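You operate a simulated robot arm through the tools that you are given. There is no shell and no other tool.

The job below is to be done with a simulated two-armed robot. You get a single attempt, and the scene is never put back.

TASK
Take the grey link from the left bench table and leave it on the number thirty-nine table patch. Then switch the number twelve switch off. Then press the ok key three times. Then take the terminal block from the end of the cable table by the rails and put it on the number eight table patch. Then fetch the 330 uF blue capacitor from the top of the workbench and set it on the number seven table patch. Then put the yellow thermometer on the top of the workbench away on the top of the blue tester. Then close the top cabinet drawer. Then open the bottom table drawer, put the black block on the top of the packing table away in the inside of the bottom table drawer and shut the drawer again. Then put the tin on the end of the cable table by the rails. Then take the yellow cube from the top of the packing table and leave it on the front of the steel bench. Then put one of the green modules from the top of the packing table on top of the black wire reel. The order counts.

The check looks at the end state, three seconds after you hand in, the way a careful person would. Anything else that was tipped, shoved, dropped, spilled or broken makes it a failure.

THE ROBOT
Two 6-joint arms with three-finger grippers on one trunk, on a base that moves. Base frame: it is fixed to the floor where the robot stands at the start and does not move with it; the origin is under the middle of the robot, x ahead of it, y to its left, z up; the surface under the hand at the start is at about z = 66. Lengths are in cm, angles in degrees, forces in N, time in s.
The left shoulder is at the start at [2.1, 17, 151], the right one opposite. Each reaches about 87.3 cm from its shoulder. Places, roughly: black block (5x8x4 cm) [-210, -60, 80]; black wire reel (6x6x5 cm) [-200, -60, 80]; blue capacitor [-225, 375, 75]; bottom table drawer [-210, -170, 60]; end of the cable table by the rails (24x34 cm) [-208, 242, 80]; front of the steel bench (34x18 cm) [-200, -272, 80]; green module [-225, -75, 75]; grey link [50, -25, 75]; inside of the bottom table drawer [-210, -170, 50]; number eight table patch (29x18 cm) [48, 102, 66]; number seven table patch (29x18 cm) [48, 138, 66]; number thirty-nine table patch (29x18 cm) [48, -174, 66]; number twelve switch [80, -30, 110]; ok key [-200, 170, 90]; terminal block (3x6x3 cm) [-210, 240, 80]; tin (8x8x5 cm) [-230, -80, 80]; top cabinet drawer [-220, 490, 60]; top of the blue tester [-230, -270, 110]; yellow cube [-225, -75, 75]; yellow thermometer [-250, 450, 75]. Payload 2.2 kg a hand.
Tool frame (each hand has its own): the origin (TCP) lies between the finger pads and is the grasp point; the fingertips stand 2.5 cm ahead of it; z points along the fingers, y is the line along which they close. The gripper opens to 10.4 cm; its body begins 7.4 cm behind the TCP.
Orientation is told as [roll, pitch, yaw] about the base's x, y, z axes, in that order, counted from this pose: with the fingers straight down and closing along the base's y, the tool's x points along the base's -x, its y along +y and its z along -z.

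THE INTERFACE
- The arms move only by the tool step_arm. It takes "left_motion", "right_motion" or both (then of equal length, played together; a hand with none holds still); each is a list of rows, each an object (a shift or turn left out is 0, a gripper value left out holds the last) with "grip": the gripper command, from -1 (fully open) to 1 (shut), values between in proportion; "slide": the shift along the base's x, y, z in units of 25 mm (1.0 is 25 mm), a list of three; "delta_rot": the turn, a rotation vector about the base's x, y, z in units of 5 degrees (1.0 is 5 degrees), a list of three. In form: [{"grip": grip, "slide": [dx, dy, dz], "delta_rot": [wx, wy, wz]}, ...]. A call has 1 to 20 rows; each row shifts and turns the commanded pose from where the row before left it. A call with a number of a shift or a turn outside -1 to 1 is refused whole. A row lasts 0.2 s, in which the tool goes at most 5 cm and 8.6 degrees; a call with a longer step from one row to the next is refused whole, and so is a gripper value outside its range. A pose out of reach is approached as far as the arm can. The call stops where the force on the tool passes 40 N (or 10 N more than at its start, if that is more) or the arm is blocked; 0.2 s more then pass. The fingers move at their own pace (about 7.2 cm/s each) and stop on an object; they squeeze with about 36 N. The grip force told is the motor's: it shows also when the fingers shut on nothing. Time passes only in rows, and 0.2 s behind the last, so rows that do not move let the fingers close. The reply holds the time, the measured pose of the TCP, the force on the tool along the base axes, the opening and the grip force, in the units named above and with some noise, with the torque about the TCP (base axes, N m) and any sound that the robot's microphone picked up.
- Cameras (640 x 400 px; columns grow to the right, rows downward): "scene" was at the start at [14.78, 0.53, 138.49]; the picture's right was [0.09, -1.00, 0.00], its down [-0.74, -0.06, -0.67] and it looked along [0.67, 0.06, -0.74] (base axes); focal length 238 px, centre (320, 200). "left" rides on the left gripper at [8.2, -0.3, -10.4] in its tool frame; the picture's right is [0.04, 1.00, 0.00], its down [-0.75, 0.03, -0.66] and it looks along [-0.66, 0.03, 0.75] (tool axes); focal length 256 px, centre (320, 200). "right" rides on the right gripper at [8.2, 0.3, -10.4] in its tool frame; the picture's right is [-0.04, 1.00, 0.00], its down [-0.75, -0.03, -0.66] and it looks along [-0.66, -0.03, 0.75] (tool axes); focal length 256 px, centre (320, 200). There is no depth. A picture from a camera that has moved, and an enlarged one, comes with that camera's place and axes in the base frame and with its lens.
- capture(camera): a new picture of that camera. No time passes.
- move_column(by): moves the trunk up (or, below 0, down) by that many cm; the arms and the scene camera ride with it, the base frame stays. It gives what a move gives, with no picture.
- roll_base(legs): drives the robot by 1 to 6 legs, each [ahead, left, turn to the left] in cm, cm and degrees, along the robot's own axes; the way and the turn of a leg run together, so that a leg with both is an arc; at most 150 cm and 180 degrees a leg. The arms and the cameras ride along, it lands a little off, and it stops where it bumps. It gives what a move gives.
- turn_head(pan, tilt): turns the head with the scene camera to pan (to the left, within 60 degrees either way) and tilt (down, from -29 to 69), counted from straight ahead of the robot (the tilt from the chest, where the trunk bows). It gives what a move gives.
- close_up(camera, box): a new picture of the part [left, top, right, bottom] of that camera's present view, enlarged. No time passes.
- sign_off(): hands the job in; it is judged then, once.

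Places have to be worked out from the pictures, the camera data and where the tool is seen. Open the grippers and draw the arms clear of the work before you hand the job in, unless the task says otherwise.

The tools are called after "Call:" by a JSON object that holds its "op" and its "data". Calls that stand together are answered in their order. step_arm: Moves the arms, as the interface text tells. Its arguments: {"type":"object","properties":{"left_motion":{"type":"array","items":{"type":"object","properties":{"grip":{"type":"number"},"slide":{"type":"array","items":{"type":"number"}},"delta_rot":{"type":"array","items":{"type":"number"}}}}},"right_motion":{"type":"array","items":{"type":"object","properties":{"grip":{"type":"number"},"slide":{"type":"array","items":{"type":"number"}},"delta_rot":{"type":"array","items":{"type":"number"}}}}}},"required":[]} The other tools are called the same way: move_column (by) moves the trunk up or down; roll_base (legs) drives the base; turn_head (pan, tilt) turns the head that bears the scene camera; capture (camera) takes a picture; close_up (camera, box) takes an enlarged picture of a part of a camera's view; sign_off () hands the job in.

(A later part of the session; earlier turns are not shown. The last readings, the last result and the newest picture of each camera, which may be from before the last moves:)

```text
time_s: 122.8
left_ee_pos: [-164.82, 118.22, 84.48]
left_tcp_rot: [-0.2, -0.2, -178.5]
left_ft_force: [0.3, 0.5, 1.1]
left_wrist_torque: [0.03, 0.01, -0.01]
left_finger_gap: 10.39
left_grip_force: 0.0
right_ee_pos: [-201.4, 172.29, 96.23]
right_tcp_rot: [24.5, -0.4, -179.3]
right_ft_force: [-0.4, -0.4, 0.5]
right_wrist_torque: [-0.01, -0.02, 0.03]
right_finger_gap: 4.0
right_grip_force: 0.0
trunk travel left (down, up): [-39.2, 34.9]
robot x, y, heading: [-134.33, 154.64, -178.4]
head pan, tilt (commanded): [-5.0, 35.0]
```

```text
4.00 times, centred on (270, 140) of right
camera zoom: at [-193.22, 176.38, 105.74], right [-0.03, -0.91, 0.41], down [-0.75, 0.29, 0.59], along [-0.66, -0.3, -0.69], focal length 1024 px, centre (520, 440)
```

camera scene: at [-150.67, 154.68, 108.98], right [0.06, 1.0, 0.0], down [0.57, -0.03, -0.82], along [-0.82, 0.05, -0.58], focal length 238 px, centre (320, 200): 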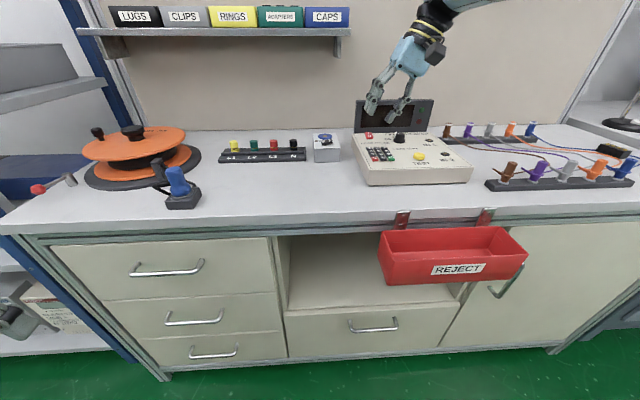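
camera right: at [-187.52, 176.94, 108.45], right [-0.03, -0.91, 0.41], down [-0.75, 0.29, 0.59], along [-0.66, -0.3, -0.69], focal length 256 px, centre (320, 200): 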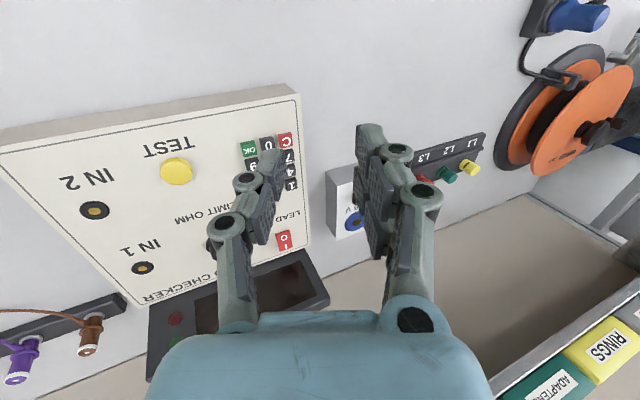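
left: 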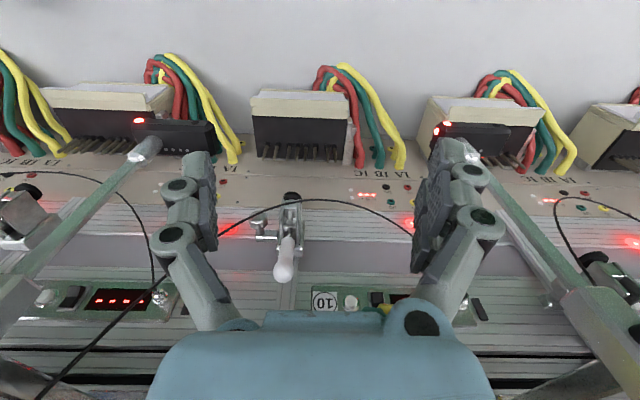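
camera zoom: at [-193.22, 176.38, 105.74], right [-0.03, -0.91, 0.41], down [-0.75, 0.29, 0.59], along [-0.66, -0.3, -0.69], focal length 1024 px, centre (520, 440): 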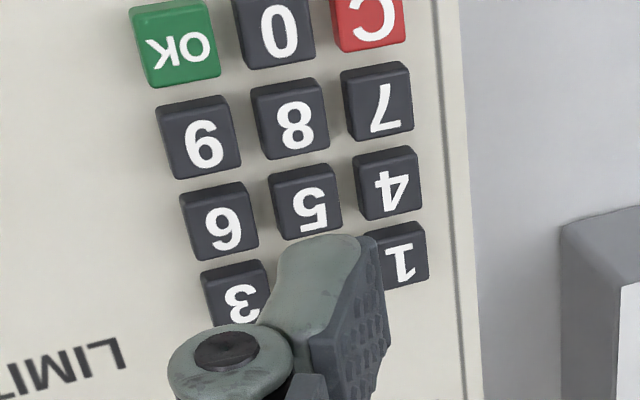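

The key is confirmed at (-200.2, 174.3). I slide the last 1.5 cm toward the robot and go down 4 cm.

Call:
{"op": "step_arm", "data": {"right_motion": [{"slide": [0.3, 0.1, -0.2]}, {"slide": [0.3, 0, -0.2]}, {"slide": [0, 0, -0.6]}, {"slide": [0, 0, -0.6]}, {}]}}

Call:
{"op": "close_up", "data": {"camera": "scene", "box": [345, 100, 445, 170]}}

Call:
{"op": "close_up", "data": {"camera": "right", "box": [190, 90, 350, 190]}}

```text
time_s: 124.0
left_ee_pos: [-164.71, 118.26, 84.51]
left_tcp_rot: [-0.2, -0.2, -178.5]
left_ft_force: [-0.1, 0.0, 0.5]
left_wrist_torque: [0.04, 0.03, 0.0]
left_finger_gap: 10.39
left_grip_force: 0.1
right_ee_pos: [-199.99, 172.56, 92.37]
right_tcp_rot: [24.5, -0.4, -179.5]
right_ft_force: [-0.4, -0.4, 1.1]
right_wrist_torque: [0.04, 0.01, 0.01]
right_finger_gap: 3.96
right_grip_force: 0.1
trunk travel left (down, up): [-39.2, 34.9]
robot x, y, heading: [-134.23, 154.47, -178.6]
head pan, tilt (commanded): [-5.0, 35.0]
```

```text
5.71 times, centred on (395, 135) of scene
camera zoom: at [-150.5, 154.69, 109.01], right [0.06, 1.0, 0.0], down [0.57, -0.03, -0.82], along [-0.82, 0.05, -0.57], focal length 1357 px, centre (-109, 571)
```

zoom: 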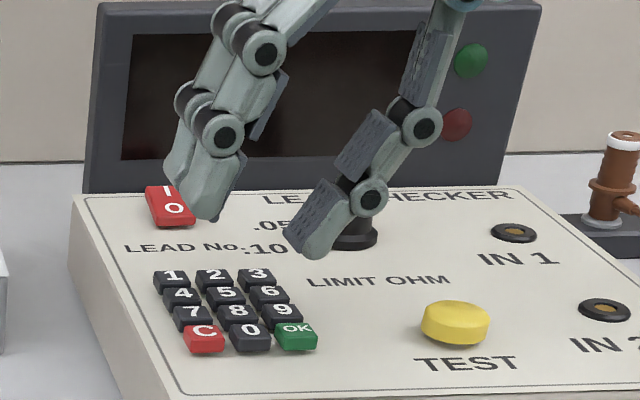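

```text
4.00 times, centred on (270, 140) of right
camera zoom: at [-191.9, 176.62, 101.76], right [-0.03, -0.91, 0.41], down [-0.75, 0.29, 0.59], along [-0.66, -0.29, -0.69], focal length 1024 px, centre (520, 440)
```

zoom: 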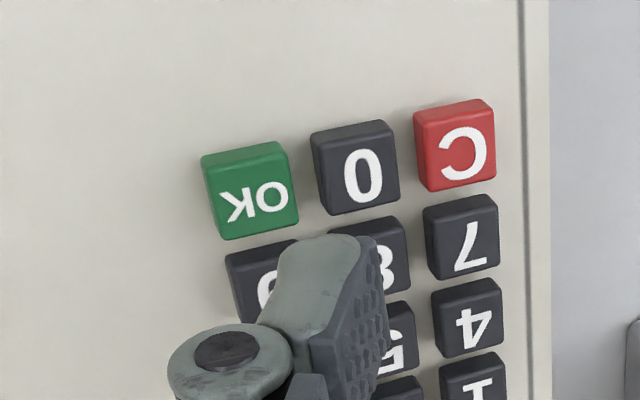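

The tip is about 3.2 cm above the key in line with it. I lower 2.5 cm and check.

Call:
{"op": "step_arm", "data": {"right_motion": [{"slide": [0, 0, -0.5]}, {"slide": [0, 0, -0.4]}, {}]}}

Call:
{"op": "close_up", "data": {"camera": "scene", "box": [355, 110, 415, 160]}}

Call:
{"op": "close_up", "data": {"camera": "right", "box": [190, 90, 350, 190]}}

```text
time_s: 124.8
left_ee_pos: [-164.85, 118.18, 84.51]
left_tcp_rot: [-0.3, -0.1, -178.5]
left_ft_force: [-0.7, -0.3, -1.0]
left_wrist_torque: [-0.01, 0.0, -0.01]
left_finger_gap: 10.41
left_grip_force: 0.0
right_ee_pos: [-200.08, 172.52, 89.96]
right_tcp_rot: [24.6, -0.4, -179.3]
right_ft_force: [-0.2, 0.0, 0.1]
right_wrist_torque: [0.02, 0.0, -0.01]
right_finger_gap: 4.01
right_grip_force: 0.0
trunk travel left (down, up): [-39.2, 34.9]
robot x, y, heading: [-133.93, 154.64, -178.4]
head pan, tilt (commanded): [-5.0, 35.0]
```

```text
8.00 times, centred on (385, 135) of scene
camera zoom: at [-150.5, 154.68, 109.01], right [0.06, 1.0, 0.0], down [0.57, -0.03, -0.82], along [-0.82, 0.05, -0.57], focal length 1900 px, centre (-200, 720)
```

zoom: 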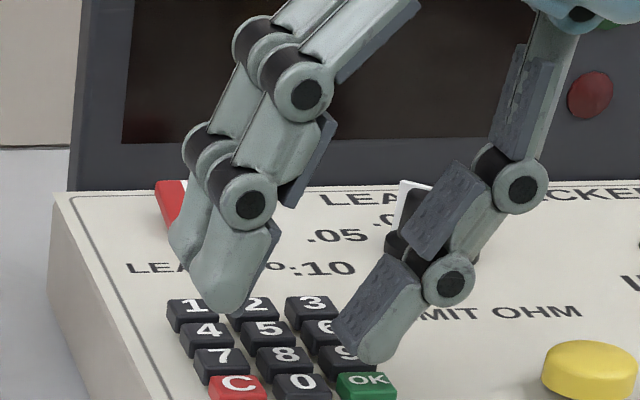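

```text
4.00 times, centred on (270, 140) of right
camera zoom: at [-191.82, 176.51, 99.41], right [-0.03, -0.91, 0.41], down [-0.75, 0.29, 0.59], along [-0.66, -0.3, -0.69], focal length 1024 px, centre (520, 440)
```

zoom: 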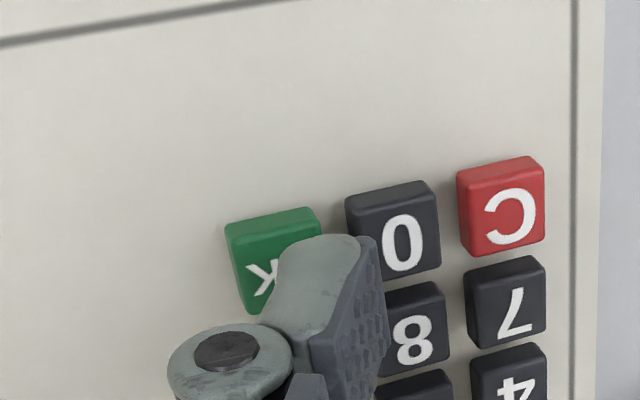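

Aligned with the OK key, about 0.9 cm above. I shift 0.2 cm to the outer side and feel down for contact.

Call:
{"op": "step_arm", "data": {"right_motion": [{"slide": [0, 0.08, -0.15]}, {"slide": [0, 0, -0.15]}, {}]}}

Call:
{"op": "step_arm", "data": {"right_motion": [{"slide": [0, 0, -0.1]}, {}]}}

Call:
{"op": "close_up", "data": {"camera": "scene", "box": [355, 120, 415, 165]}}

Call:
{"op": "close_up", "data": {"camera": "right", "box": [190, 90, 350, 190]}}

```text
time_s: 125.6
left_ee_pos: [-164.86, 118.24, 84.46]
left_tcp_rot: [-0.2, -0.2, -178.5]
left_ft_force: [0.4, -0.6, -0.1]
left_wrist_torque: [0.03, 0.01, -0.02]
left_finger_gap: 10.41
left_grip_force: 0.0
right_ee_pos: [-199.9, 172.68, 89.09]
right_tcp_rot: [24.5, -0.4, -179.3]
right_ft_force: [0.1, -0.1, 0.0]
right_wrist_torque: [0.01, 0.0, 0.0]
right_finger_gap: 3.98
right_grip_force: 0.0
trunk travel left (down, up): [-39.2, 34.9]
robot x, y, heading: [-134.1, 154.55, -178.5]
head pan, tilt (commanded): [-5.0, 35.0]
```

```text
time_s: 126.2
left_ee_pos: [-164.79, 118.25, 84.45]
left_tcp_rot: [-0.2, -0.1, -178.5]
left_ft_force: [0.0, 0.2, 0.0]
left_wrist_torque: [0.0, 0.02, 0.0]
left_finger_gap: 10.38
left_grip_force: 0.0
right_ee_pos: [-199.95, 172.7, 88.8]
right_tcp_rot: [24.5, -0.4, -179.3]
right_ft_force: [0.1, -0.5, 0.9]
right_wrist_torque: [-0.04, 0.01, -0.02]
right_finger_gap: 3.98
right_grip_force: 0.1
trunk travel left (down, up): [-39.2, 34.9]
robot x, y, heading: [-133.88, 154.2, -178.7]
head pan, tilt (commanded): [-5.0, 35.0]
```

```text
8.89 times, centred on (385, 142) of scene
camera zoom: at [-150.5, 154.68, 109.01], right [0.06, 1.0, 0.0], down [0.57, -0.03, -0.82], along [-0.82, 0.05, -0.57], focal length 2111 px, centre (-258, 711)
```

zoom: 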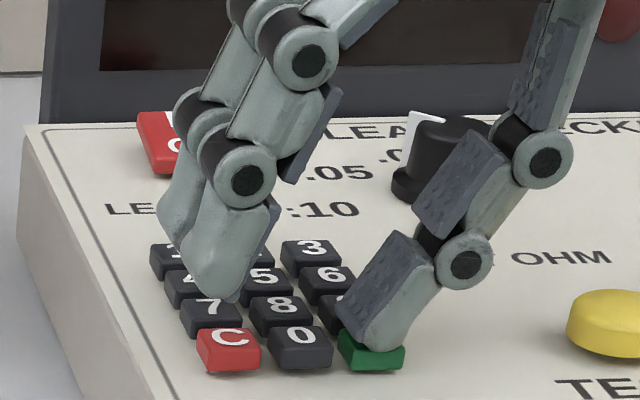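

```text
4.00 times, centred on (270, 140) of right
camera zoom: at [-191.89, 176.77, 98.36], right [-0.03, -0.91, 0.41], down [-0.75, 0.29, 0.59], along [-0.66, -0.3, -0.69], focal length 1024 px, centre (520, 440)
```

zoom: 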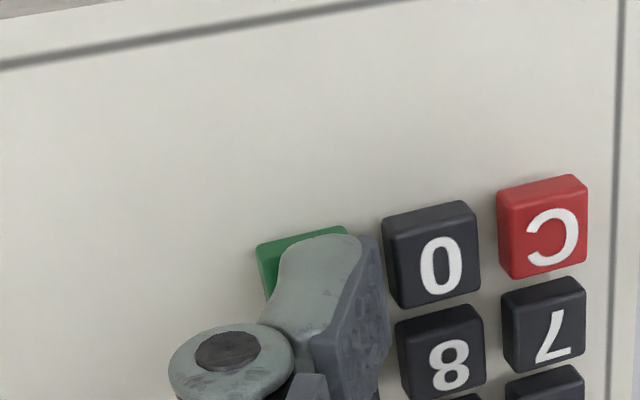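

The tip stands on the middle of the OK key. I shift 0.25 cm away from the "9" row and press down in small steps.

Call:
{"op": "step_arm", "data": {"right_motion": [{"slide": [0.1, 0, 0]}, {"slide": [0, 0, -0.08]}, {}]}}

Call:
{"op": "step_arm", "data": {"right_motion": [{"slide": [0, 0, -0.08]}, {}]}}

Call:
{"op": "step_arm", "data": {"right_motion": [{"slide": [0, 0, -0.08]}, {}]}}

```text
time_s: 127.0
left_ee_pos: [-164.8, 118.18, 84.43]
left_tcp_rot: [-0.3, -0.2, -178.4]
left_ft_force: [0.6, -0.6, -0.4]
left_wrist_torque: [0.02, -0.02, 0.01]
left_finger_gap: 10.4
left_grip_force: 0.2
right_ee_pos: [-199.69, 172.61, 88.59]
right_tcp_rot: [24.5, -0.5, -179.4]
right_ft_force: [-0.3, -0.4, 3.1]
right_wrist_torque: [0.08, 0.01, -0.01]
right_finger_gap: 3.95
right_grip_force: 0.0
trunk travel left (down, up): [-39.2, 34.9]
robot x, y, heading: [-134.25, 154.27, -178.5]
head pan, tilt (commanded): [-5.0, 35.0]
heard: click
```

```text
time_s: 127.6
left_ee_pos: [-164.84, 118.31, 84.48]
left_tcp_rot: [-0.2, -0.3, -178.4]
left_ft_force: [0.0, 0.3, -0.6]
left_wrist_torque: [0.0, -0.03, -0.01]
left_finger_gap: 10.39
left_grip_force: 0.0
right_ee_pos: [-199.71, 172.66, 88.54]
right_tcp_rot: [24.5, -0.4, -179.4]
right_ft_force: [-0.8, 3.0, 5.7]
right_wrist_torque: [0.17, 0.04, 0.02]
right_finger_gap: 4.15
right_grip_force: 0.0
trunk travel left (down, up): [-39.2, 34.9]
robot x, y, heading: [-133.97, 154.61, -178.6]
head pan, tilt (commanded): [-5.0, 35.0]
```

```text
time_s: 128.2
left_ee_pos: [-164.81, 118.34, 84.57]
left_tcp_rot: [-0.2, -0.2, -178.5]
left_ft_force: [-0.3, -0.3, 0.7]
left_wrist_torque: [-0.02, 0.02, 0.0]
left_finger_gap: 10.41
left_grip_force: 0.1
right_ee_pos: [-199.67, 172.7, 88.34]
right_tcp_rot: [24.6, -0.3, -179.4]
right_ft_force: [-0.2, 3.9, 6.0]
right_wrist_torque: [0.19, -0.01, 0.01]
right_finger_gap: 4.36
right_grip_force: 0.9
trunk travel left (down, up): [-39.2, 34.9]
robot x, y, heading: [-134.22, 154.6, -178.4]
head pan, tilt (commanded): [-5.0, 35.0]
```

A click was heard at z≈88.6: that is press one. I release fully (1 cm up), checking for sounds.

Call:
{"op": "step_arm", "data": {"right_motion": [{"slide": [0, 0, 0.3]}, {"slide": [0, 0, 0.3]}, {}, {}]}}

Call:
{"op": "close_up", "data": {"camera": "right", "box": [190, 90, 350, 190]}}

```text
time_s: 129.2
left_ee_pos: [-164.83, 118.32, 84.5]
left_tcp_rot: [-0.2, -0.2, -178.5]
left_ft_force: [0.2, -0.5, 0.5]
left_wrist_torque: [0.01, 0.02, 0.01]
left_finger_gap: 10.38
left_grip_force: 0.0
right_ee_pos: [-199.6, 172.6, 89.89]
right_tcp_rot: [24.5, -0.3, -179.4]
right_ft_force: [-0.7, -0.1, -0.6]
right_wrist_torque: [-0.03, -0.04, -0.02]
right_finger_gap: 4.01
right_grip_force: 0.0
trunk travel left (down, up): [-39.2, 34.9]
robot x, y, heading: [-134.05, 154.34, -178.1]
head pan, tilt (commanded): [-5.0, 35.0]
```

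```text
4.00 times, centred on (270, 140) of right
camera zoom: at [-191.52, 176.73, 99.42], right [-0.03, -0.91, 0.41], down [-0.75, 0.29, 0.59], along [-0.66, -0.3, -0.69], focal length 1024 px, centre (520, 440)
```

zoom: 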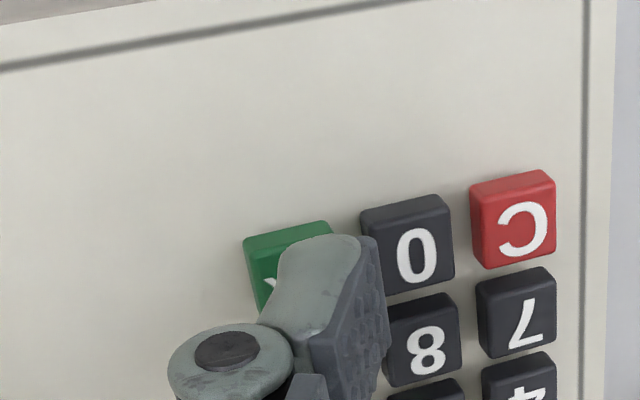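

Released, no extra click. Second press now.

Call:
{"op": "step_arm", "data": {"right_motion": [{"slide": [0, 0, -0.3]}, {"slide": [0, 0, -0.24]}, {}]}}

Call:
{"op": "step_arm", "data": {"right_motion": [{"slide": [0, 0, 0.27]}, {"slide": [0, 0, 0.27]}, {}, {}]}}

```text
time_s: 130.0
left_ee_pos: [-164.75, 118.28, 84.42]
left_tcp_rot: [-0.2, -0.1, -178.5]
left_ft_force: [1.0, -0.4, 0.8]
left_wrist_torque: [0.01, 0.03, 0.01]
left_finger_gap: 10.39
left_grip_force: 0.0
right_ee_pos: [-199.85, 172.71, 88.4]
right_tcp_rot: [24.5, -0.5, -179.5]
right_ft_force: [-2.2, 5.1, 6.4]
right_wrist_torque: [0.22, 0.08, 0.0]
right_finger_gap: 4.24
right_grip_force: 0.4
trunk travel left (down, up): [-39.2, 34.9]
robot x, y, heading: [-133.93, 154.8, -178.3]
head pan, tilt (commanded): [-5.0, 35.0]
heard: click
```

```text
time_s: 131.0
left_ee_pos: [-164.89, 118.29, 84.38]
left_tcp_rot: [-0.2, -0.2, -178.6]
left_ft_force: [0.8, 0.4, 0.7]
left_wrist_torque: [0.0, 0.02, -0.03]
left_finger_gap: 10.4
left_grip_force: 0.1
right_ee_pos: [-199.7, 172.61, 89.79]
right_tcp_rot: [24.5, -0.5, -179.4]
right_ft_force: [0.5, 0.5, 0.0]
right_wrist_torque: [-0.03, -0.01, -0.03]
right_finger_gap: 4.01
right_grip_force: 0.0
trunk travel left (down, up): [-39.2, 34.9]
robot x, y, heading: [-133.97, 154.72, -178.5]
head pan, tilt (commanded): [-5.0, 35.0]
```

The second click was heard and the key released. Third press now, then I lift well clear.

Call:
{"op": "step_arm", "data": {"right_motion": [{"slide": [0, 0, -0.3]}, {"slide": [0, 0, -0.22]}, {}]}}

Call:
{"op": "step_arm", "data": {"right_motion": [{"slide": [0, 0, 0.4]}, {"slide": [0, 0, 1]}, {"slide": [0, 0, 1]}, {"slide": [0, 0, 1]}, {"slide": [0, 0, 1]}, {}]}}

Call:
{"op": "capture", "data": {"camera": "scene"}}

Call:
{"op": "close_up", "data": {"camera": "scene", "box": [350, 95, 470, 190]}}

```text
time_s: 131.8
left_ee_pos: [-164.86, 118.35, 84.42]
left_tcp_rot: [-0.2, -0.1, -178.5]
left_ft_force: [0.5, -0.1, 0.0]
left_wrist_torque: [-0.01, -0.01, 0.03]
left_finger_gap: 10.42
left_grip_force: 0.0
right_ee_pos: [-199.84, 172.71, 88.55]
right_tcp_rot: [24.4, -0.5, -179.4]
right_ft_force: [-0.9, 1.5, 4.4]
right_wrist_torque: [0.1, 0.04, 0.0]
right_finger_gap: 4.01
right_grip_force: 0.0
trunk travel left (down, up): [-39.2, 34.9]
robot x, y, heading: [-134.06, 154.52, -178.4]
head pan, tilt (commanded): [-5.0, 35.0]
heard: click
```

```text
time_s: 133.2
left_ee_pos: [-164.98, 118.36, 84.35]
left_tcp_rot: [-0.1, -0.2, -178.6]
left_ft_force: [0.2, -0.2, 0.5]
left_wrist_torque: [0.02, 0.03, -0.02]
left_finger_gap: 10.38
left_grip_force: 0.1
right_ee_pos: [-199.91, 173.14, 99.74]
right_tcp_rot: [24.5, -0.2, -179.4]
right_ft_force: [0.2, 0.1, -0.2]
right_wrist_torque: [0.01, -0.03, 0.01]
right_finger_gap: 4.02
right_grip_force: 0.0
trunk travel left (down, up): [-39.2, 34.9]
robot x, y, heading: [-134.59, 154.7, -178.4]
head pan, tilt (commanded): [-5.0, 35.0]
```

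```text
taken
camera scene: at [-150.51, 154.69, 109.01], right [0.06, 1.0, 0.0], down [0.57, -0.03, -0.82], along [-0.82, 0.05, -0.57], focal length 238 px, centre (320, 200)
```

scene: 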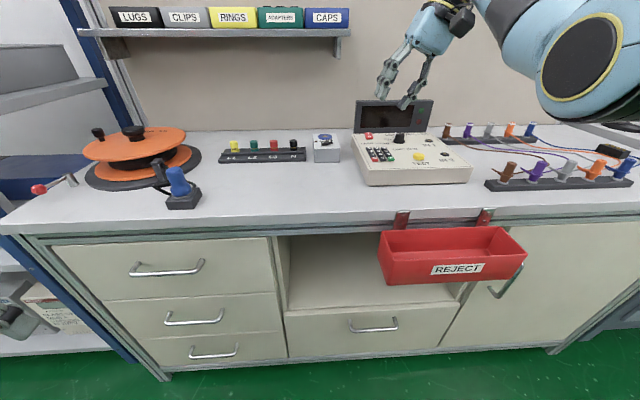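

```text
4.21 times, centred on (410, 142) of scene
camera zoom: at [-150.51, 154.69, 109.01], right [0.06, 1.0, 0.0], down [0.57, -0.03, -0.82], along [-0.82, 0.05, -0.57], focal length 1000 px, centre (-59, 442)
```

zoom: 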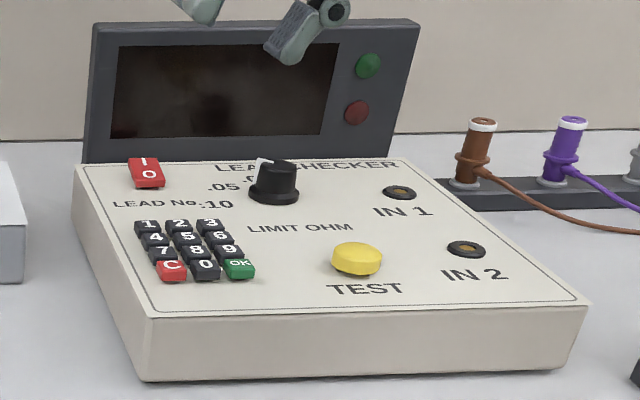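

Three clicks heard and the console is unchanged otherwise. I untilt and raise the right hand, back off, and drive right toward the terminal block at about (-205, 238).

Call:
{"op": "step_arm", "data": {"right_motion": [{"slide": [0, 0, 0.5], "delta_rot": [1, 0, 0]}, {"slide": [0, 0, 0.5], "delta_rot": [1, 0, 0]}, {"delta_rot": [1, 0, 0]}, {"delta_rot": [1, 0, 0]}, {"delta_rot": [0.9, 0, 0]}, {}]}}

Call:
{"op": "roll_base", "data": {"legs": [[-30, 0, 0]]}}

Call:
{"op": "move_column", "data": {"by": 12}}

Call:
{"op": "roll_base", "data": {"legs": [[0, -62, 0]]}}

Call:
{"op": "capture", "data": {"camera": "scene"}}

Call:
{"op": "capture", "data": {"camera": "right"}}

```text
time_s: 134.6
left_ee_pos: [-164.94, 118.17, 84.51]
left_tcp_rot: [-0.1, -0.2, -178.5]
left_ft_force: [0.5, -0.4, 0.0]
left_wrist_torque: [0.0, -0.01, 0.0]
left_finger_gap: 10.38
left_grip_force: 0.1
right_ee_pos: [-201.55, 172.56, 101.56]
right_tcp_rot: [-0.1, -0.1, -179.2]
right_ft_force: [0.8, -0.2, 0.6]
right_wrist_torque: [0.02, -0.02, -0.01]
right_finger_gap: 4.0
right_grip_force: 0.2
right hand out of reach, approached as far as the arm can: row 1, 2
trunk travel left (down, up): [-39.2, 34.9]
robot x, y, heading: [-134.04, 154.4, -178.2]
head pan, tilt (commanded): [-5.0, 35.0]
```

```text
time_s: 136.6
left_ee_pos: [-135.81, 119.07, 84.46]
left_tcp_rot: [-0.3, -0.3, -178.5]
left_ft_force: [0.5, 2.4, -0.6]
left_wrist_torque: [-0.01, -0.01, 0.0]
left_finger_gap: 10.4
left_grip_force: 0.1
right_ee_pos: [-172.41, 173.36, 101.64]
right_tcp_rot: [-0.1, -0.1, -179.4]
right_ft_force: [1.0, -1.2, 1.0]
right_wrist_torque: [0.01, 0.04, 0.01]
right_finger_gap: 4.01
right_grip_force: 0.1
trunk travel left (down, up): [-39.2, 34.9]
robot x, y, heading: [-105.04, 155.45, -178.6]
head pan, tilt (commanded): [-5.0, 35.0]
```

```text
time_s: 138.1
left_ee_pos: [-135.84, 119.01, 96.39]
left_tcp_rot: [-0.1, -0.1, -178.6]
left_ft_force: [0.2, -0.5, 0.0]
left_wrist_torque: [0.04, 0.02, 0.02]
left_finger_gap: 10.4
left_grip_force: 0.1
right_ee_pos: [-172.59, 173.39, 113.51]
right_tcp_rot: [0.1, -0.2, -179.3]
right_ft_force: [-0.9, 0.1, -0.5]
right_wrist_torque: [-0.02, -0.01, 0.01]
right_finger_gap: 4.02
right_grip_force: 0.1
trunk travel left (down, up): [-51.2, 22.9]
robot x, y, heading: [-104.8, 155.31, -178.3]
head pan, tilt (commanded): [-5.0, 35.0]
```

```text
time_s: 141.6
left_ee_pos: [-137.5, 180.5, 96.53]
left_tcp_rot: [-0.1, -0.1, -178.6]
left_ft_force: [0.2, -0.1, 1.3]
left_wrist_torque: [0.02, -0.03, 0.01]
left_finger_gap: 10.4
left_grip_force: 0.1
right_ee_pos: [-174.06, 234.89, 113.5]
right_tcp_rot: [0.0, -0.1, -179.4]
right_ft_force: [0.0, -0.2, 0.3]
right_wrist_torque: [-0.07, -0.04, -0.01]
right_finger_gap: 4.01
right_grip_force: 0.1
trunk travel left (down, up): [-51.2, 22.9]
robot x, y, heading: [-106.55, 216.74, -178.6]
head pan, tilt (commanded): [-5.0, 35.0]
```

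```text
taken
camera scene: at [-122.72, 216.93, 121.29], right [0.06, 1.0, 0.0], down [0.57, -0.04, -0.82], along [-0.82, 0.05, -0.57], focal length 238 px, centre (320, 200)
```

scene: 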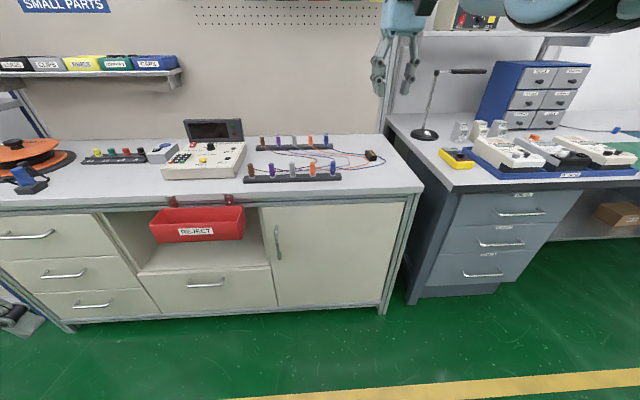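

```text
taken
camera right: at [-165.95, 234.66, 123.87], right [-0.03, -1.0, 0.0], down [-0.75, 0.02, 0.66], along [-0.66, 0.02, -0.75], focal length 256 px, centre (320, 200)
```

right: 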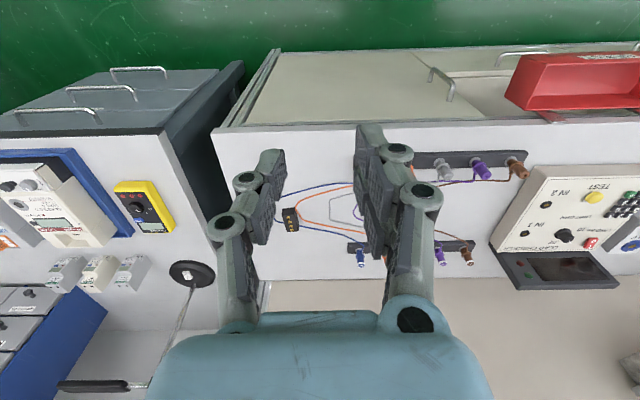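

Call:
{"op": "close_up", "data": {"camera": "right", "box": [240, 170, 370, 280]}}

Call:
{"op": "close_up", "data": {"camera": "scene", "box": [310, 130, 410, 192]}}

```text
3.64 times, centred on (305, 225) of right
camera zoom: at [-165.95, 234.66, 123.87], right [-0.03, -1.0, 0.0], down [-0.75, 0.02, 0.66], along [-0.66, 0.02, -0.75], focal length 931 px, centre (374, 109)
```

zoom: 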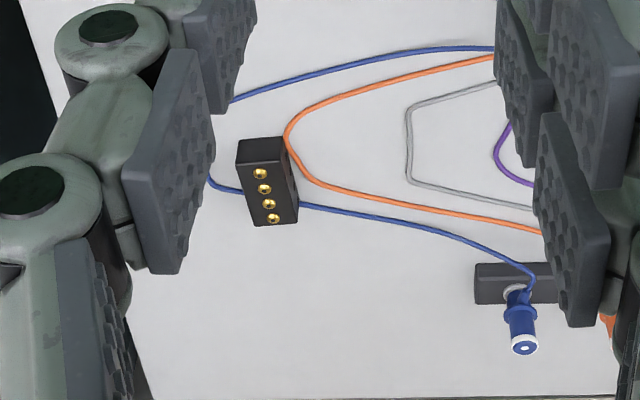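

```text
6.40 times, centred on (360, 161) of scene
camera zoom: at [-122.72, 216.93, 121.29], right [0.06, 1.0, 0.0], down [0.57, -0.04, -0.82], along [-0.82, 0.05, -0.57], focal length 1520 px, centre (64, 450)
```

zoom: 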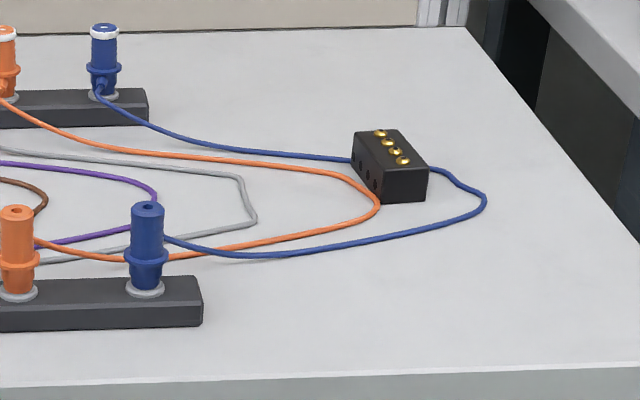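

The terminal block's centre is at about (-208.4, 242.4), top at z≈83, its long side along x. I drive nearer with the hand high, open the fingers to 6 cm, and lower the trunk for reach.

Call:
{"op": "roll_base", "data": {"legs": [[34, -6, 0]]}}

Call:
{"op": "step_arm", "data": {"right_motion": [{"grip": -0.15}, {"grip": -0.15}, {"grip": -0.15}]}}

Call:
{"op": "move_column", "data": {"by": -14}}

Call:
{"op": "capture", "data": {"camera": "scene"}}

Call:
{"op": "capture", "data": {"camera": "right"}}

```text
time_s: 143.8
left_ee_pos: [-171.73, 185.95, 96.32]
left_tcp_rot: [-0.1, -0.1, -179.0]
left_ft_force: [-0.7, -0.6, -0.1]
left_wrist_torque: [-0.01, -0.02, 0.02]
left_finger_gap: 10.41
left_grip_force: 0.0
right_ee_pos: [-207.89, 240.64, 113.49]
right_tcp_rot: [0.1, 0.0, -180.0]
right_ft_force: [-0.2, -0.7, 0.6]
right_wrist_torque: [0.03, 0.0, 0.0]
right_finger_gap: 3.99
right_grip_force: 0.1
trunk travel left (down, up): [-51.2, 22.9]
robot x, y, heading: [-140.58, 222.06, -179.0]
head pan, tilt (commanded): [-5.0, 35.0]
```

```text
time_s: 144.6
left_ee_pos: [-171.61, 185.95, 96.38]
left_tcp_rot: [-0.2, -0.1, -179.0]
left_ft_force: [0.8, 0.0, 0.3]
left_wrist_torque: [0.01, 0.03, 0.02]
left_finger_gap: 10.39
left_grip_force: 0.1
right_ee_pos: [-207.93, 240.65, 113.58]
right_tcp_rot: [0.1, -0.1, -179.9]
right_ft_force: [-0.1, 0.1, -0.5]
right_wrist_torque: [-0.03, 0.02, -0.02]
right_finger_gap: 5.94
right_grip_force: 0.2
trunk travel left (down, up): [-51.2, 22.9]
robot x, y, heading: [-140.76, 222.2, -179.0]
head pan, tilt (commanded): [-5.0, 35.0]
```

```text
time_s: 146.3
left_ee_pos: [-171.66, 185.92, 82.43]
left_tcp_rot: [-0.1, -0.1, -179.0]
left_ft_force: [0.4, 0.5, 0.6]
left_wrist_torque: [0.01, 0.01, -0.03]
left_finger_gap: 10.39
left_grip_force: 0.1
right_ee_pos: [-207.83, 240.71, 99.17]
right_tcp_rot: [-0.2, 0.2, -179.8]
right_ft_force: [0.3, -0.6, 0.2]
right_wrist_torque: [0.02, 0.01, -0.01]
right_finger_gap: 5.99
right_grip_force: 0.0
trunk travel left (down, up): [-37.2, 36.9]
robot x, y, heading: [-140.82, 221.45, -179.0]
head pan, tilt (commanded): [-5.0, 35.0]
```

```text
taken
camera scene: at [-157.06, 222.27, 106.97], right [0.07, 1.0, 0.0], down [0.57, -0.04, -0.82], along [-0.82, 0.06, -0.57], focal length 238 px, centre (320, 200)
```

scene: 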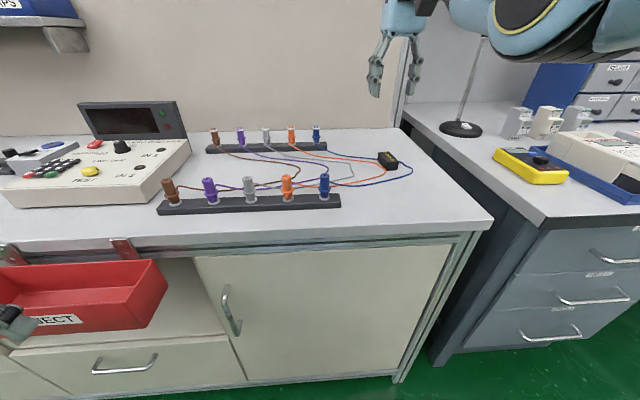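

```text
taken
camera right: at [-199.92, 240.33, 109.5], right [-0.04, -1.0, 0.0], down [-0.76, 0.03, 0.65], along [-0.65, 0.03, -0.76], focal length 256 px, centre (320, 200)
```

right: 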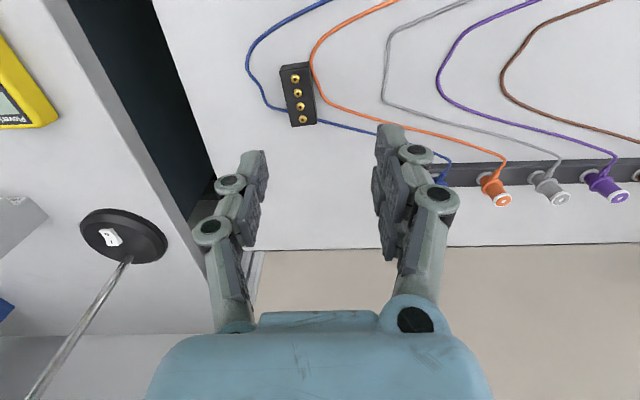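

The block is seen at about (-208.9, 242.6), turned about 3°. I move over it, match the turn, and lower to z≈89 for another look.

Call:
{"op": "step_arm", "data": {"right_motion": [{"slide": [-0.2, 0.4, 0], "delta_rot": [0, 0, 0.33]}, {"slide": [-0.2, 0.36, -0.5], "delta_rot": [0, 0, 0.33]}, {"slide": [0, 0, -1]}, {"slide": [0, 0, -1]}, {"slide": [0, 0, -1]}, {"slide": [0, 0, -0.5]}, {}]}}

Call:
{"op": "capture", "data": {"camera": "right"}}

Call:
{"op": "close_up", "data": {"camera": "scene", "box": [330, 100, 440, 190]}}

```text
time_s: 147.9
left_ee_pos: [-171.62, 185.93, 82.53]
left_tcp_rot: [-0.2, -0.2, -179.0]
left_ft_force: [0.0, -1.1, 0.4]
left_wrist_torque: [-0.02, -0.03, 0.02]
left_finger_gap: 10.43
left_grip_force: 0.0
right_ee_pos: [-208.8, 242.58, 89.0]
right_tcp_rot: [-0.2, 0.3, -176.5]
right_ft_force: [-0.3, -0.2, 0.4]
right_wrist_torque: [-0.02, -0.04, 0.01]
right_finger_gap: 5.98
right_grip_force: 0.2
trunk travel left (down, up): [-37.2, 36.9]
robot x, y, heading: [-140.52, 221.54, -179.0]
head pan, tilt (commanded): [-5.0, 35.0]
```

```text
taken
camera right: at [-200.83, 242.74, 99.32], right [0.02, -1.0, 0.0], down [-0.76, -0.02, 0.65], along [-0.65, -0.01, -0.76], focal length 256 px, centre (320, 200)
```

right: 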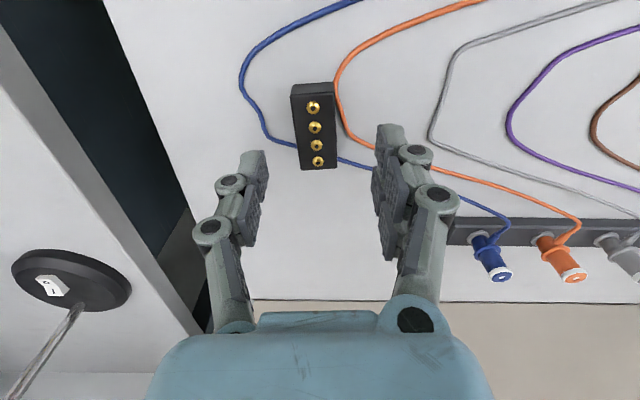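

```text
4.44 times, centred on (385, 145) of scene
camera zoom: at [-157.08, 222.27, 106.95], right [0.07, 1.0, 0.0], down [0.57, -0.04, -0.82], along [-0.82, 0.06, -0.57], focal length 1056 px, centre (31, 444)
```

zoom: 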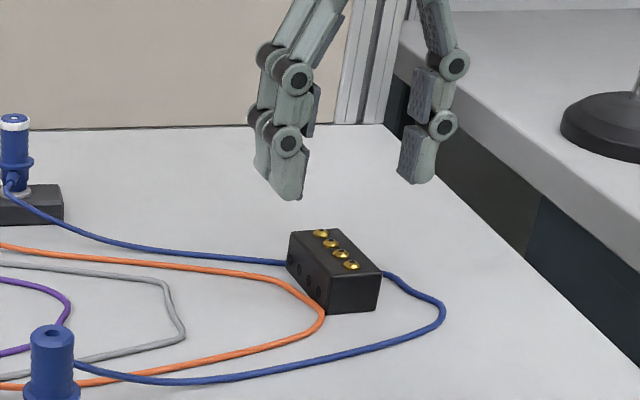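

The block is centred between the fingers (y off by 0.3). I lower to TCP z≈84.2 and close on it.

Call:
{"op": "step_arm", "data": {"right_motion": [{"slide": [0, 0.12, -0.5]}, {"slide": [0, 0, -0.7]}, {"slide": [0, 0, -0.5]}, {"slide": [0, 0, -0.2]}, {}]}}

Call:
{"op": "capture", "data": {"camera": "right"}}

Call:
{"op": "close_up", "data": {"camera": "scene", "box": [330, 100, 440, 190]}}

```text
time_s: 149.1
left_ee_pos: [-171.68, 185.84, 82.48]
left_tcp_rot: [-0.2, -0.2, -179.1]
left_ft_force: [-0.3, -1.1, -0.1]
left_wrist_torque: [-0.03, 0.03, -0.01]
left_finger_gap: 10.39
left_grip_force: 0.2
right_ee_pos: [-208.97, 242.74, 84.19]
right_tcp_rot: [0.0, 0.5, -176.5]
right_ft_force: [0.0, -0.4, 0.2]
right_wrist_torque: [0.02, -0.03, -0.01]
right_finger_gap: 5.98
right_grip_force: 0.0
trunk travel left (down, up): [-37.2, 36.9]
robot x, y, heading: [-140.84, 222.19, -179.1]
head pan, tilt (commanded): [-5.0, 35.0]
```

```text
taken
camera right: at [-201.0, 242.97, 94.67], right [0.02, -1.0, 0.0], down [-0.76, -0.02, 0.65], along [-0.65, -0.01, -0.76], focal length 256 px, centre (320, 200)
```

right: 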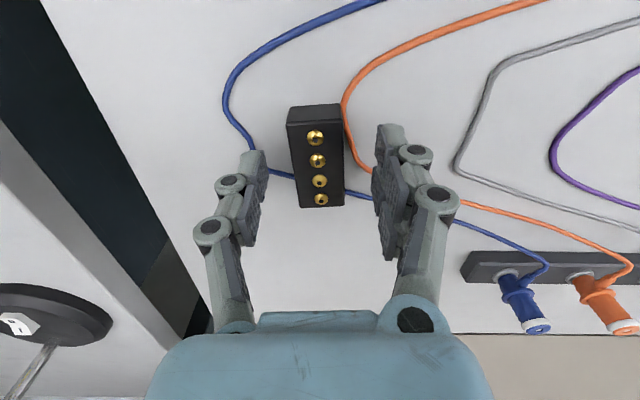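

```text
4.44 times, centred on (385, 145) of scene
camera zoom: at [-157.08, 222.27, 106.95], right [0.07, 1.0, 0.0], down [0.57, -0.04, -0.82], along [-0.82, 0.06, -0.57], focal length 1056 px, centre (31, 444)
```

zoom: 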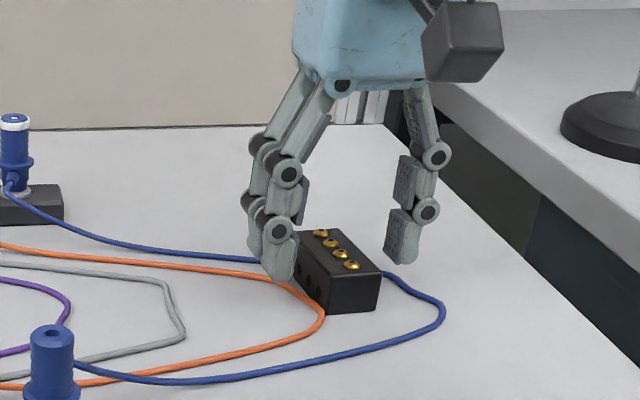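

Call:
{"op": "step_arm", "data": {"right_motion": [{"slide": [0.1, 0.08, -0.16]}, {"grip": 1}, {"grip": 1}, {"grip": 1}, {"grip": 1}, {"grip": 1}]}}

Call:
{"op": "capture", "data": {"camera": "right"}}

Call:
{"op": "close_up", "data": {"camera": "scene", "box": [330, 100, 440, 190]}}

```text
time_s: 150.5
left_ee_pos: [-171.73, 185.94, 82.37]
left_tcp_rot: [-0.2, -0.2, -179.0]
left_ft_force: [0.5, 0.1, 0.1]
left_wrist_torque: [-0.01, 0.01, 0.01]
left_finger_gap: 10.39
left_grip_force: 0.0
right_ee_pos: [-208.74, 243.01, 83.93]
right_tcp_rot: [-0.2, 0.3, -176.6]
right_ft_force: [-1.4, -0.1, 1.5]
right_wrist_torque: [-0.09, 0.09, 0.0]
right_finger_gap: 2.97
right_grip_force: 36.1
trunk travel left (down, up): [-37.2, 36.9]
robot x, y, heading: [-140.5, 221.93, -178.9]
head pan, tilt (commanded): [-5.0, 35.0]
```

```text
taken
camera right: at [-200.71, 243.18, 94.31], right [0.02, -1.0, 0.0], down [-0.76, -0.02, 0.65], along [-0.65, -0.01, -0.76], focal length 256 px, centre (320, 200)
```

right: 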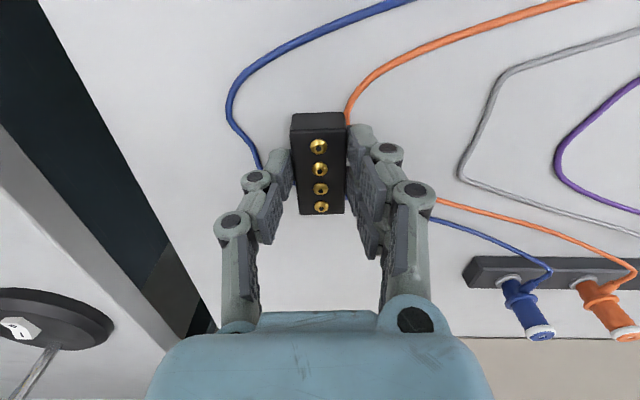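

```text
4.44 times, centred on (385, 145) of scene
camera zoom: at [-157.08, 222.26, 106.95], right [0.07, 1.0, 0.0], down [0.57, -0.04, -0.82], along [-0.82, 0.06, -0.57], focal length 1056 px, centre (31, 444)
```

zoom: 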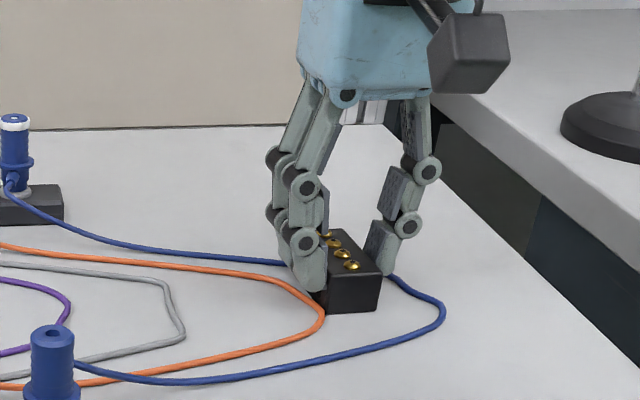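

The fingers closed at 2.97 cm on the block with full force. I lift straight up 12 cm and check that the cables stay.

Call:
{"op": "step_arm", "data": {"right_motion": [{"slide": [0, 0, 0.4], "grip": 1}, {"slide": [0, 0, 0.6]}, {"slide": [0, 0, 1]}, {"slide": [0, 0, 1]}, {"slide": [0, 0, 1]}, {"slide": [0, 0, 1]}, {}]}}

Call:
{"op": "capture", "data": {"camera": "scene"}}

Call:
{"op": "capture", "data": {"camera": "right"}}

```text
time_s: 152.1
left_ee_pos: [-171.67, 185.93, 82.39]
left_tcp_rot: [-0.2, -0.2, -179.0]
left_ft_force: [0.7, -0.2, -0.7]
left_wrist_torque: [0.03, 0.02, -0.04]
left_finger_gap: 10.38
left_grip_force: 0.0
right_ee_pos: [-208.89, 243.11, 96.47]
right_tcp_rot: [0.0, 0.5, -176.7]
right_ft_force: [0.6, 0.6, -0.9]
right_wrist_torque: [-0.01, -0.03, -0.01]
right_finger_gap: 3.03
right_grip_force: 36.0
trunk travel left (down, up): [-37.2, 36.9]
robot x, y, heading: [-140.88, 222.04, -179.0]
head pan, tilt (commanded): [-5.0, 35.0]
```

```text
taken
camera scene: at [-157.1, 222.28, 106.94], right [0.07, 1.0, 0.0], down [0.57, -0.04, -0.82], along [-0.82, 0.06, -0.57], focal length 238 px, centre (320, 200)
```

scene: 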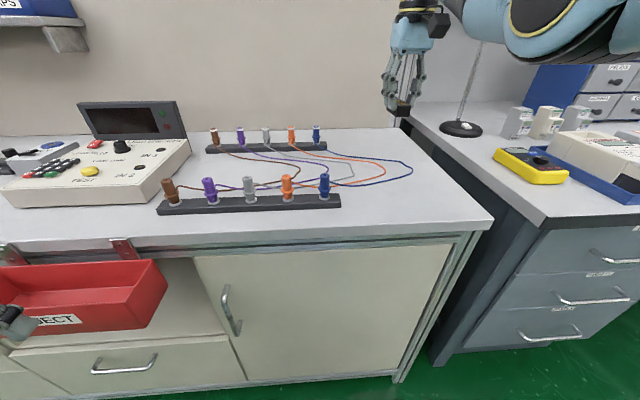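

```text
taken
camera right: at [-200.87, 243.37, 106.82], right [0.02, -1.0, 0.0], down [-0.76, -0.02, 0.65], along [-0.65, -0.01, -0.76], focal length 256 px, centre (320, 200)
```

right: 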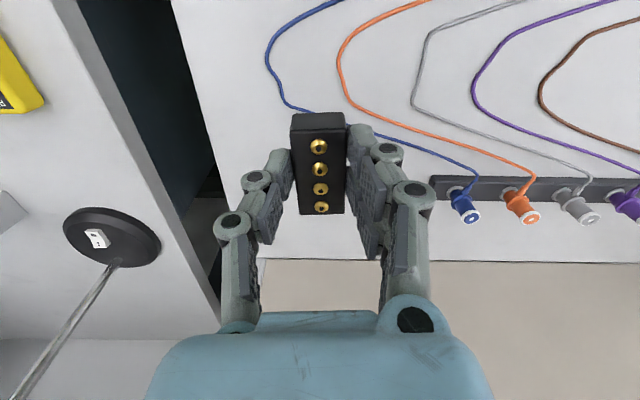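

The block is held and the cables lie as before. I back off, turn round in mid-aisle and drive toward patch eight at (48, 102).

Call:
{"op": "roll_base", "data": {"legs": [[-48, 0, 0], [0, 0, 90], [0, 0, 89]]}}

Call:
{"op": "turn_head", "data": {"pan": -20, "tilt": 25}}

Call:
{"op": "capture", "data": {"camera": "scene"}}

```text
time_s: 162.6
left_ee_pos: [-64.51, 260.87, 82.43]
left_tcp_rot: [-0.2, -0.2, 4.1]
left_ft_force: [-0.2, 0.2, 0.5]
left_wrist_torque: [0.02, -0.01, -0.01]
left_finger_gap: 10.41
left_grip_force: 0.1
right_ee_pos: [-24.23, 205.66, 96.52]
right_tcp_rot: [-0.1, 0.4, 6.6]
right_ft_force: [0.2, 0.7, -1.0]
right_wrist_torque: [0.0, 0.01, 0.06]
right_finger_gap: 3.0
right_grip_force: 36.3
trunk travel left (down, up): [-37.2, 36.9]
robot x, y, heading: [-93.62, 222.86, 4.0]
head pan, tilt (commanded): [-5.0, 35.0]
```

```text
time_s: 163.4
left_ee_pos: [-64.45, 260.76, 82.48]
left_tcp_rot: [-0.2, -0.2, 4.1]
left_ft_force: [-0.6, -0.1, 1.4]
left_wrist_torque: [-0.02, -0.02, -0.01]
left_finger_gap: 10.42
left_grip_force: 0.1
right_ee_pos: [-24.2, 205.57, 96.53]
right_tcp_rot: [0.0, 0.4, 6.6]
right_ft_force: [0.4, 0.2, -0.8]
right_wrist_torque: [0.0, 0.01, -0.01]
right_finger_gap: 3.04
right_grip_force: 36.2
trunk travel left (down, up): [-37.2, 36.9]
robot x, y, heading: [-93.54, 223.25, 4.1]
head pan, tilt (commanded): [-20.0, 25.0]
```

```text
taken
camera scene: at [-77.21, 220.98, 108.52], right [-0.27, -0.96, 0.0], down [-0.41, 0.12, -0.91], along [0.87, -0.25, -0.42], focal length 238 px, centre (320, 200)
```

scene: 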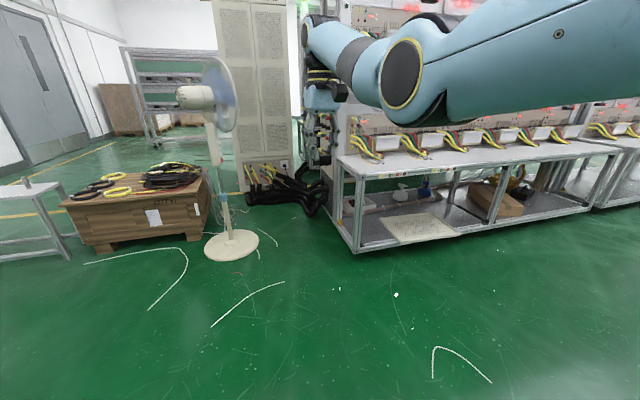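

The bench lies ahead right, the way is clear. I straighten the heading, drive right 98 cm and then ahead 68 cm.

Call:
{"op": "roll_base", "data": {"legs": [[0, 0, -4.1], [0, -98.5, 0], [66, 0, 0]]}}

Call:
{"op": "turn_head", "data": {"pan": -10, "tilt": 30}}

Call:
{"op": "capture", "data": {"camera": "scene"}}

Call:
{"op": "capture", "data": {"camera": "right"}}

```text
time_s: 172.2
left_ee_pos: [2.99, 157.1, 82.39]
left_tcp_rot: [-0.1, 0.0, -1.6]
left_ft_force: [0.5, 0.7, -0.4]
left_wrist_torque: [0.01, 0.01, 0.01]
left_finger_gap: 10.41
left_grip_force: 0.0
right_ee_pos: [37.67, 98.39, 96.44]
right_tcp_rot: [0.0, 0.5, 0.9]
right_ft_force: [0.3, 0.2, -1.5]
right_wrist_torque: [-0.01, 0.03, 0.01]
right_finger_gap: 2.97
right_grip_force: 35.3
trunk travel left (down, up): [-37.2, 36.9]
robot x, y, heading: [-29.8, 122.47, -1.5]
head pan, tilt (commanded): [-20.0, 25.0]
```

```text
time_s: 172.9
left_ee_pos: [3.13, 157.19, 82.5]
left_tcp_rot: [-0.2, -0.2, -1.5]
left_ft_force: [0.2, 0.3, 0.6]
left_wrist_torque: [-0.01, 0.02, -0.02]
left_finger_gap: 10.42
left_grip_force: 0.1
right_ee_pos: [37.68, 98.34, 96.44]
right_tcp_rot: [0.0, 0.4, 0.9]
right_ft_force: [0.2, -0.4, -0.6]
right_wrist_torque: [0.0, -0.03, -0.01]
right_finger_gap: 3.0
right_grip_force: 36.6
trunk travel left (down, up): [-37.2, 36.9]
robot x, y, heading: [-29.66, 122.7, -1.7]
head pan, tilt (commanded): [-10.0, 30.0]
```

```text
taken
camera scene: at [-13.29, 120.43, 107.73], right [-0.2, -0.98, 0.0], down [-0.49, 0.1, -0.87], along [0.85, -0.17, -0.5], focal length 238 px, centre (320, 200)
```

scene: 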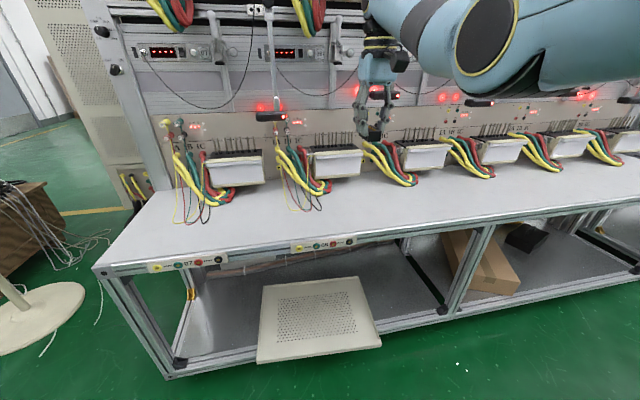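

```text
taken
camera right: at [29.5, 98.52, 106.81], right [0.02, 1.0, 0.0], down [0.76, -0.02, 0.65], along [0.65, -0.02, -0.76], focal length 256 px, centre (320, 200)
```

right: 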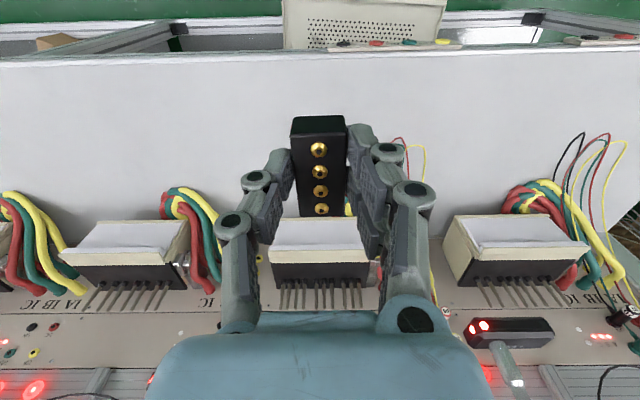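

The bench's front edge bears plates that look like "07" and "08". I zoom in on them and on the panel labels to place patch eight.

Call:
{"op": "close_up", "data": {"camera": "scene", "box": [140, 210, 380, 290]}}

Call:
{"op": "close_up", "data": {"camera": "scene", "box": [120, 20, 380, 130]}}

Call:
{"op": "close_up", "data": {"camera": "scene", "box": [150, 120, 400, 240]}}

```text
2.67 times, centred on (260, 250) of scene
camera zoom: at [-13.29, 120.43, 107.73], right [-0.2, -0.98, 0.0], down [-0.49, 0.1, -0.87], along [0.85, -0.17, -0.5], focal length 633 px, centre (480, 67)
```

zoom: 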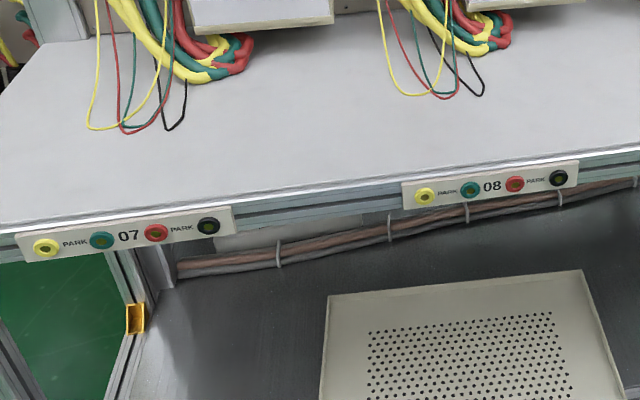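

```text
2.46 times, centred on (250, 75) of scene
camera zoom: at [-13.29, 120.43, 107.73], right [-0.2, -0.98, 0.0], down [-0.49, 0.1, -0.87], along [0.85, -0.17, -0.5], focal length 585 px, centre (492, 508)
```

zoom: 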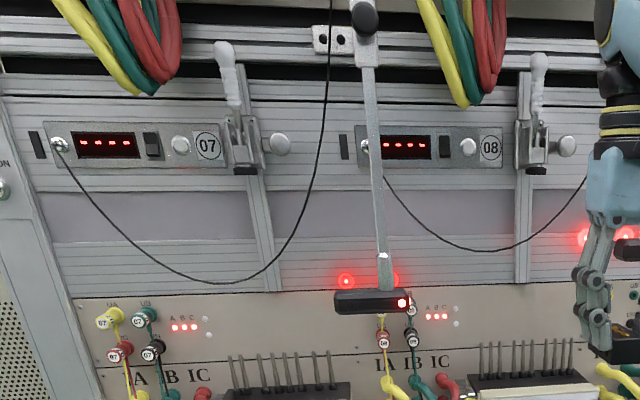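

```text
2.56 times, centred on (275, 180) of scene
camera zoom: at [-13.29, 120.43, 107.73], right [-0.2, -0.98, 0.0], down [-0.49, 0.1, -0.87], along [0.85, -0.17, -0.5], focal length 608 px, centre (435, 251)
```

zoom: 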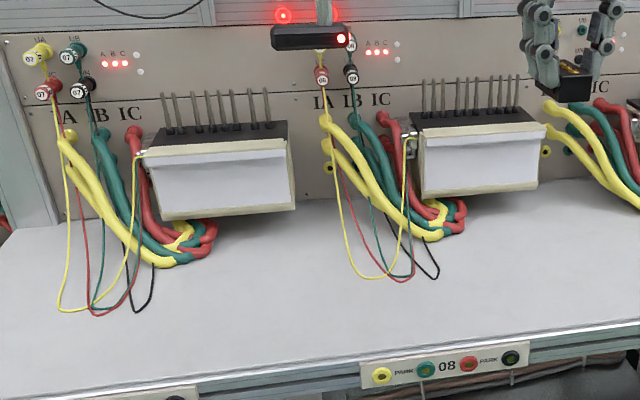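

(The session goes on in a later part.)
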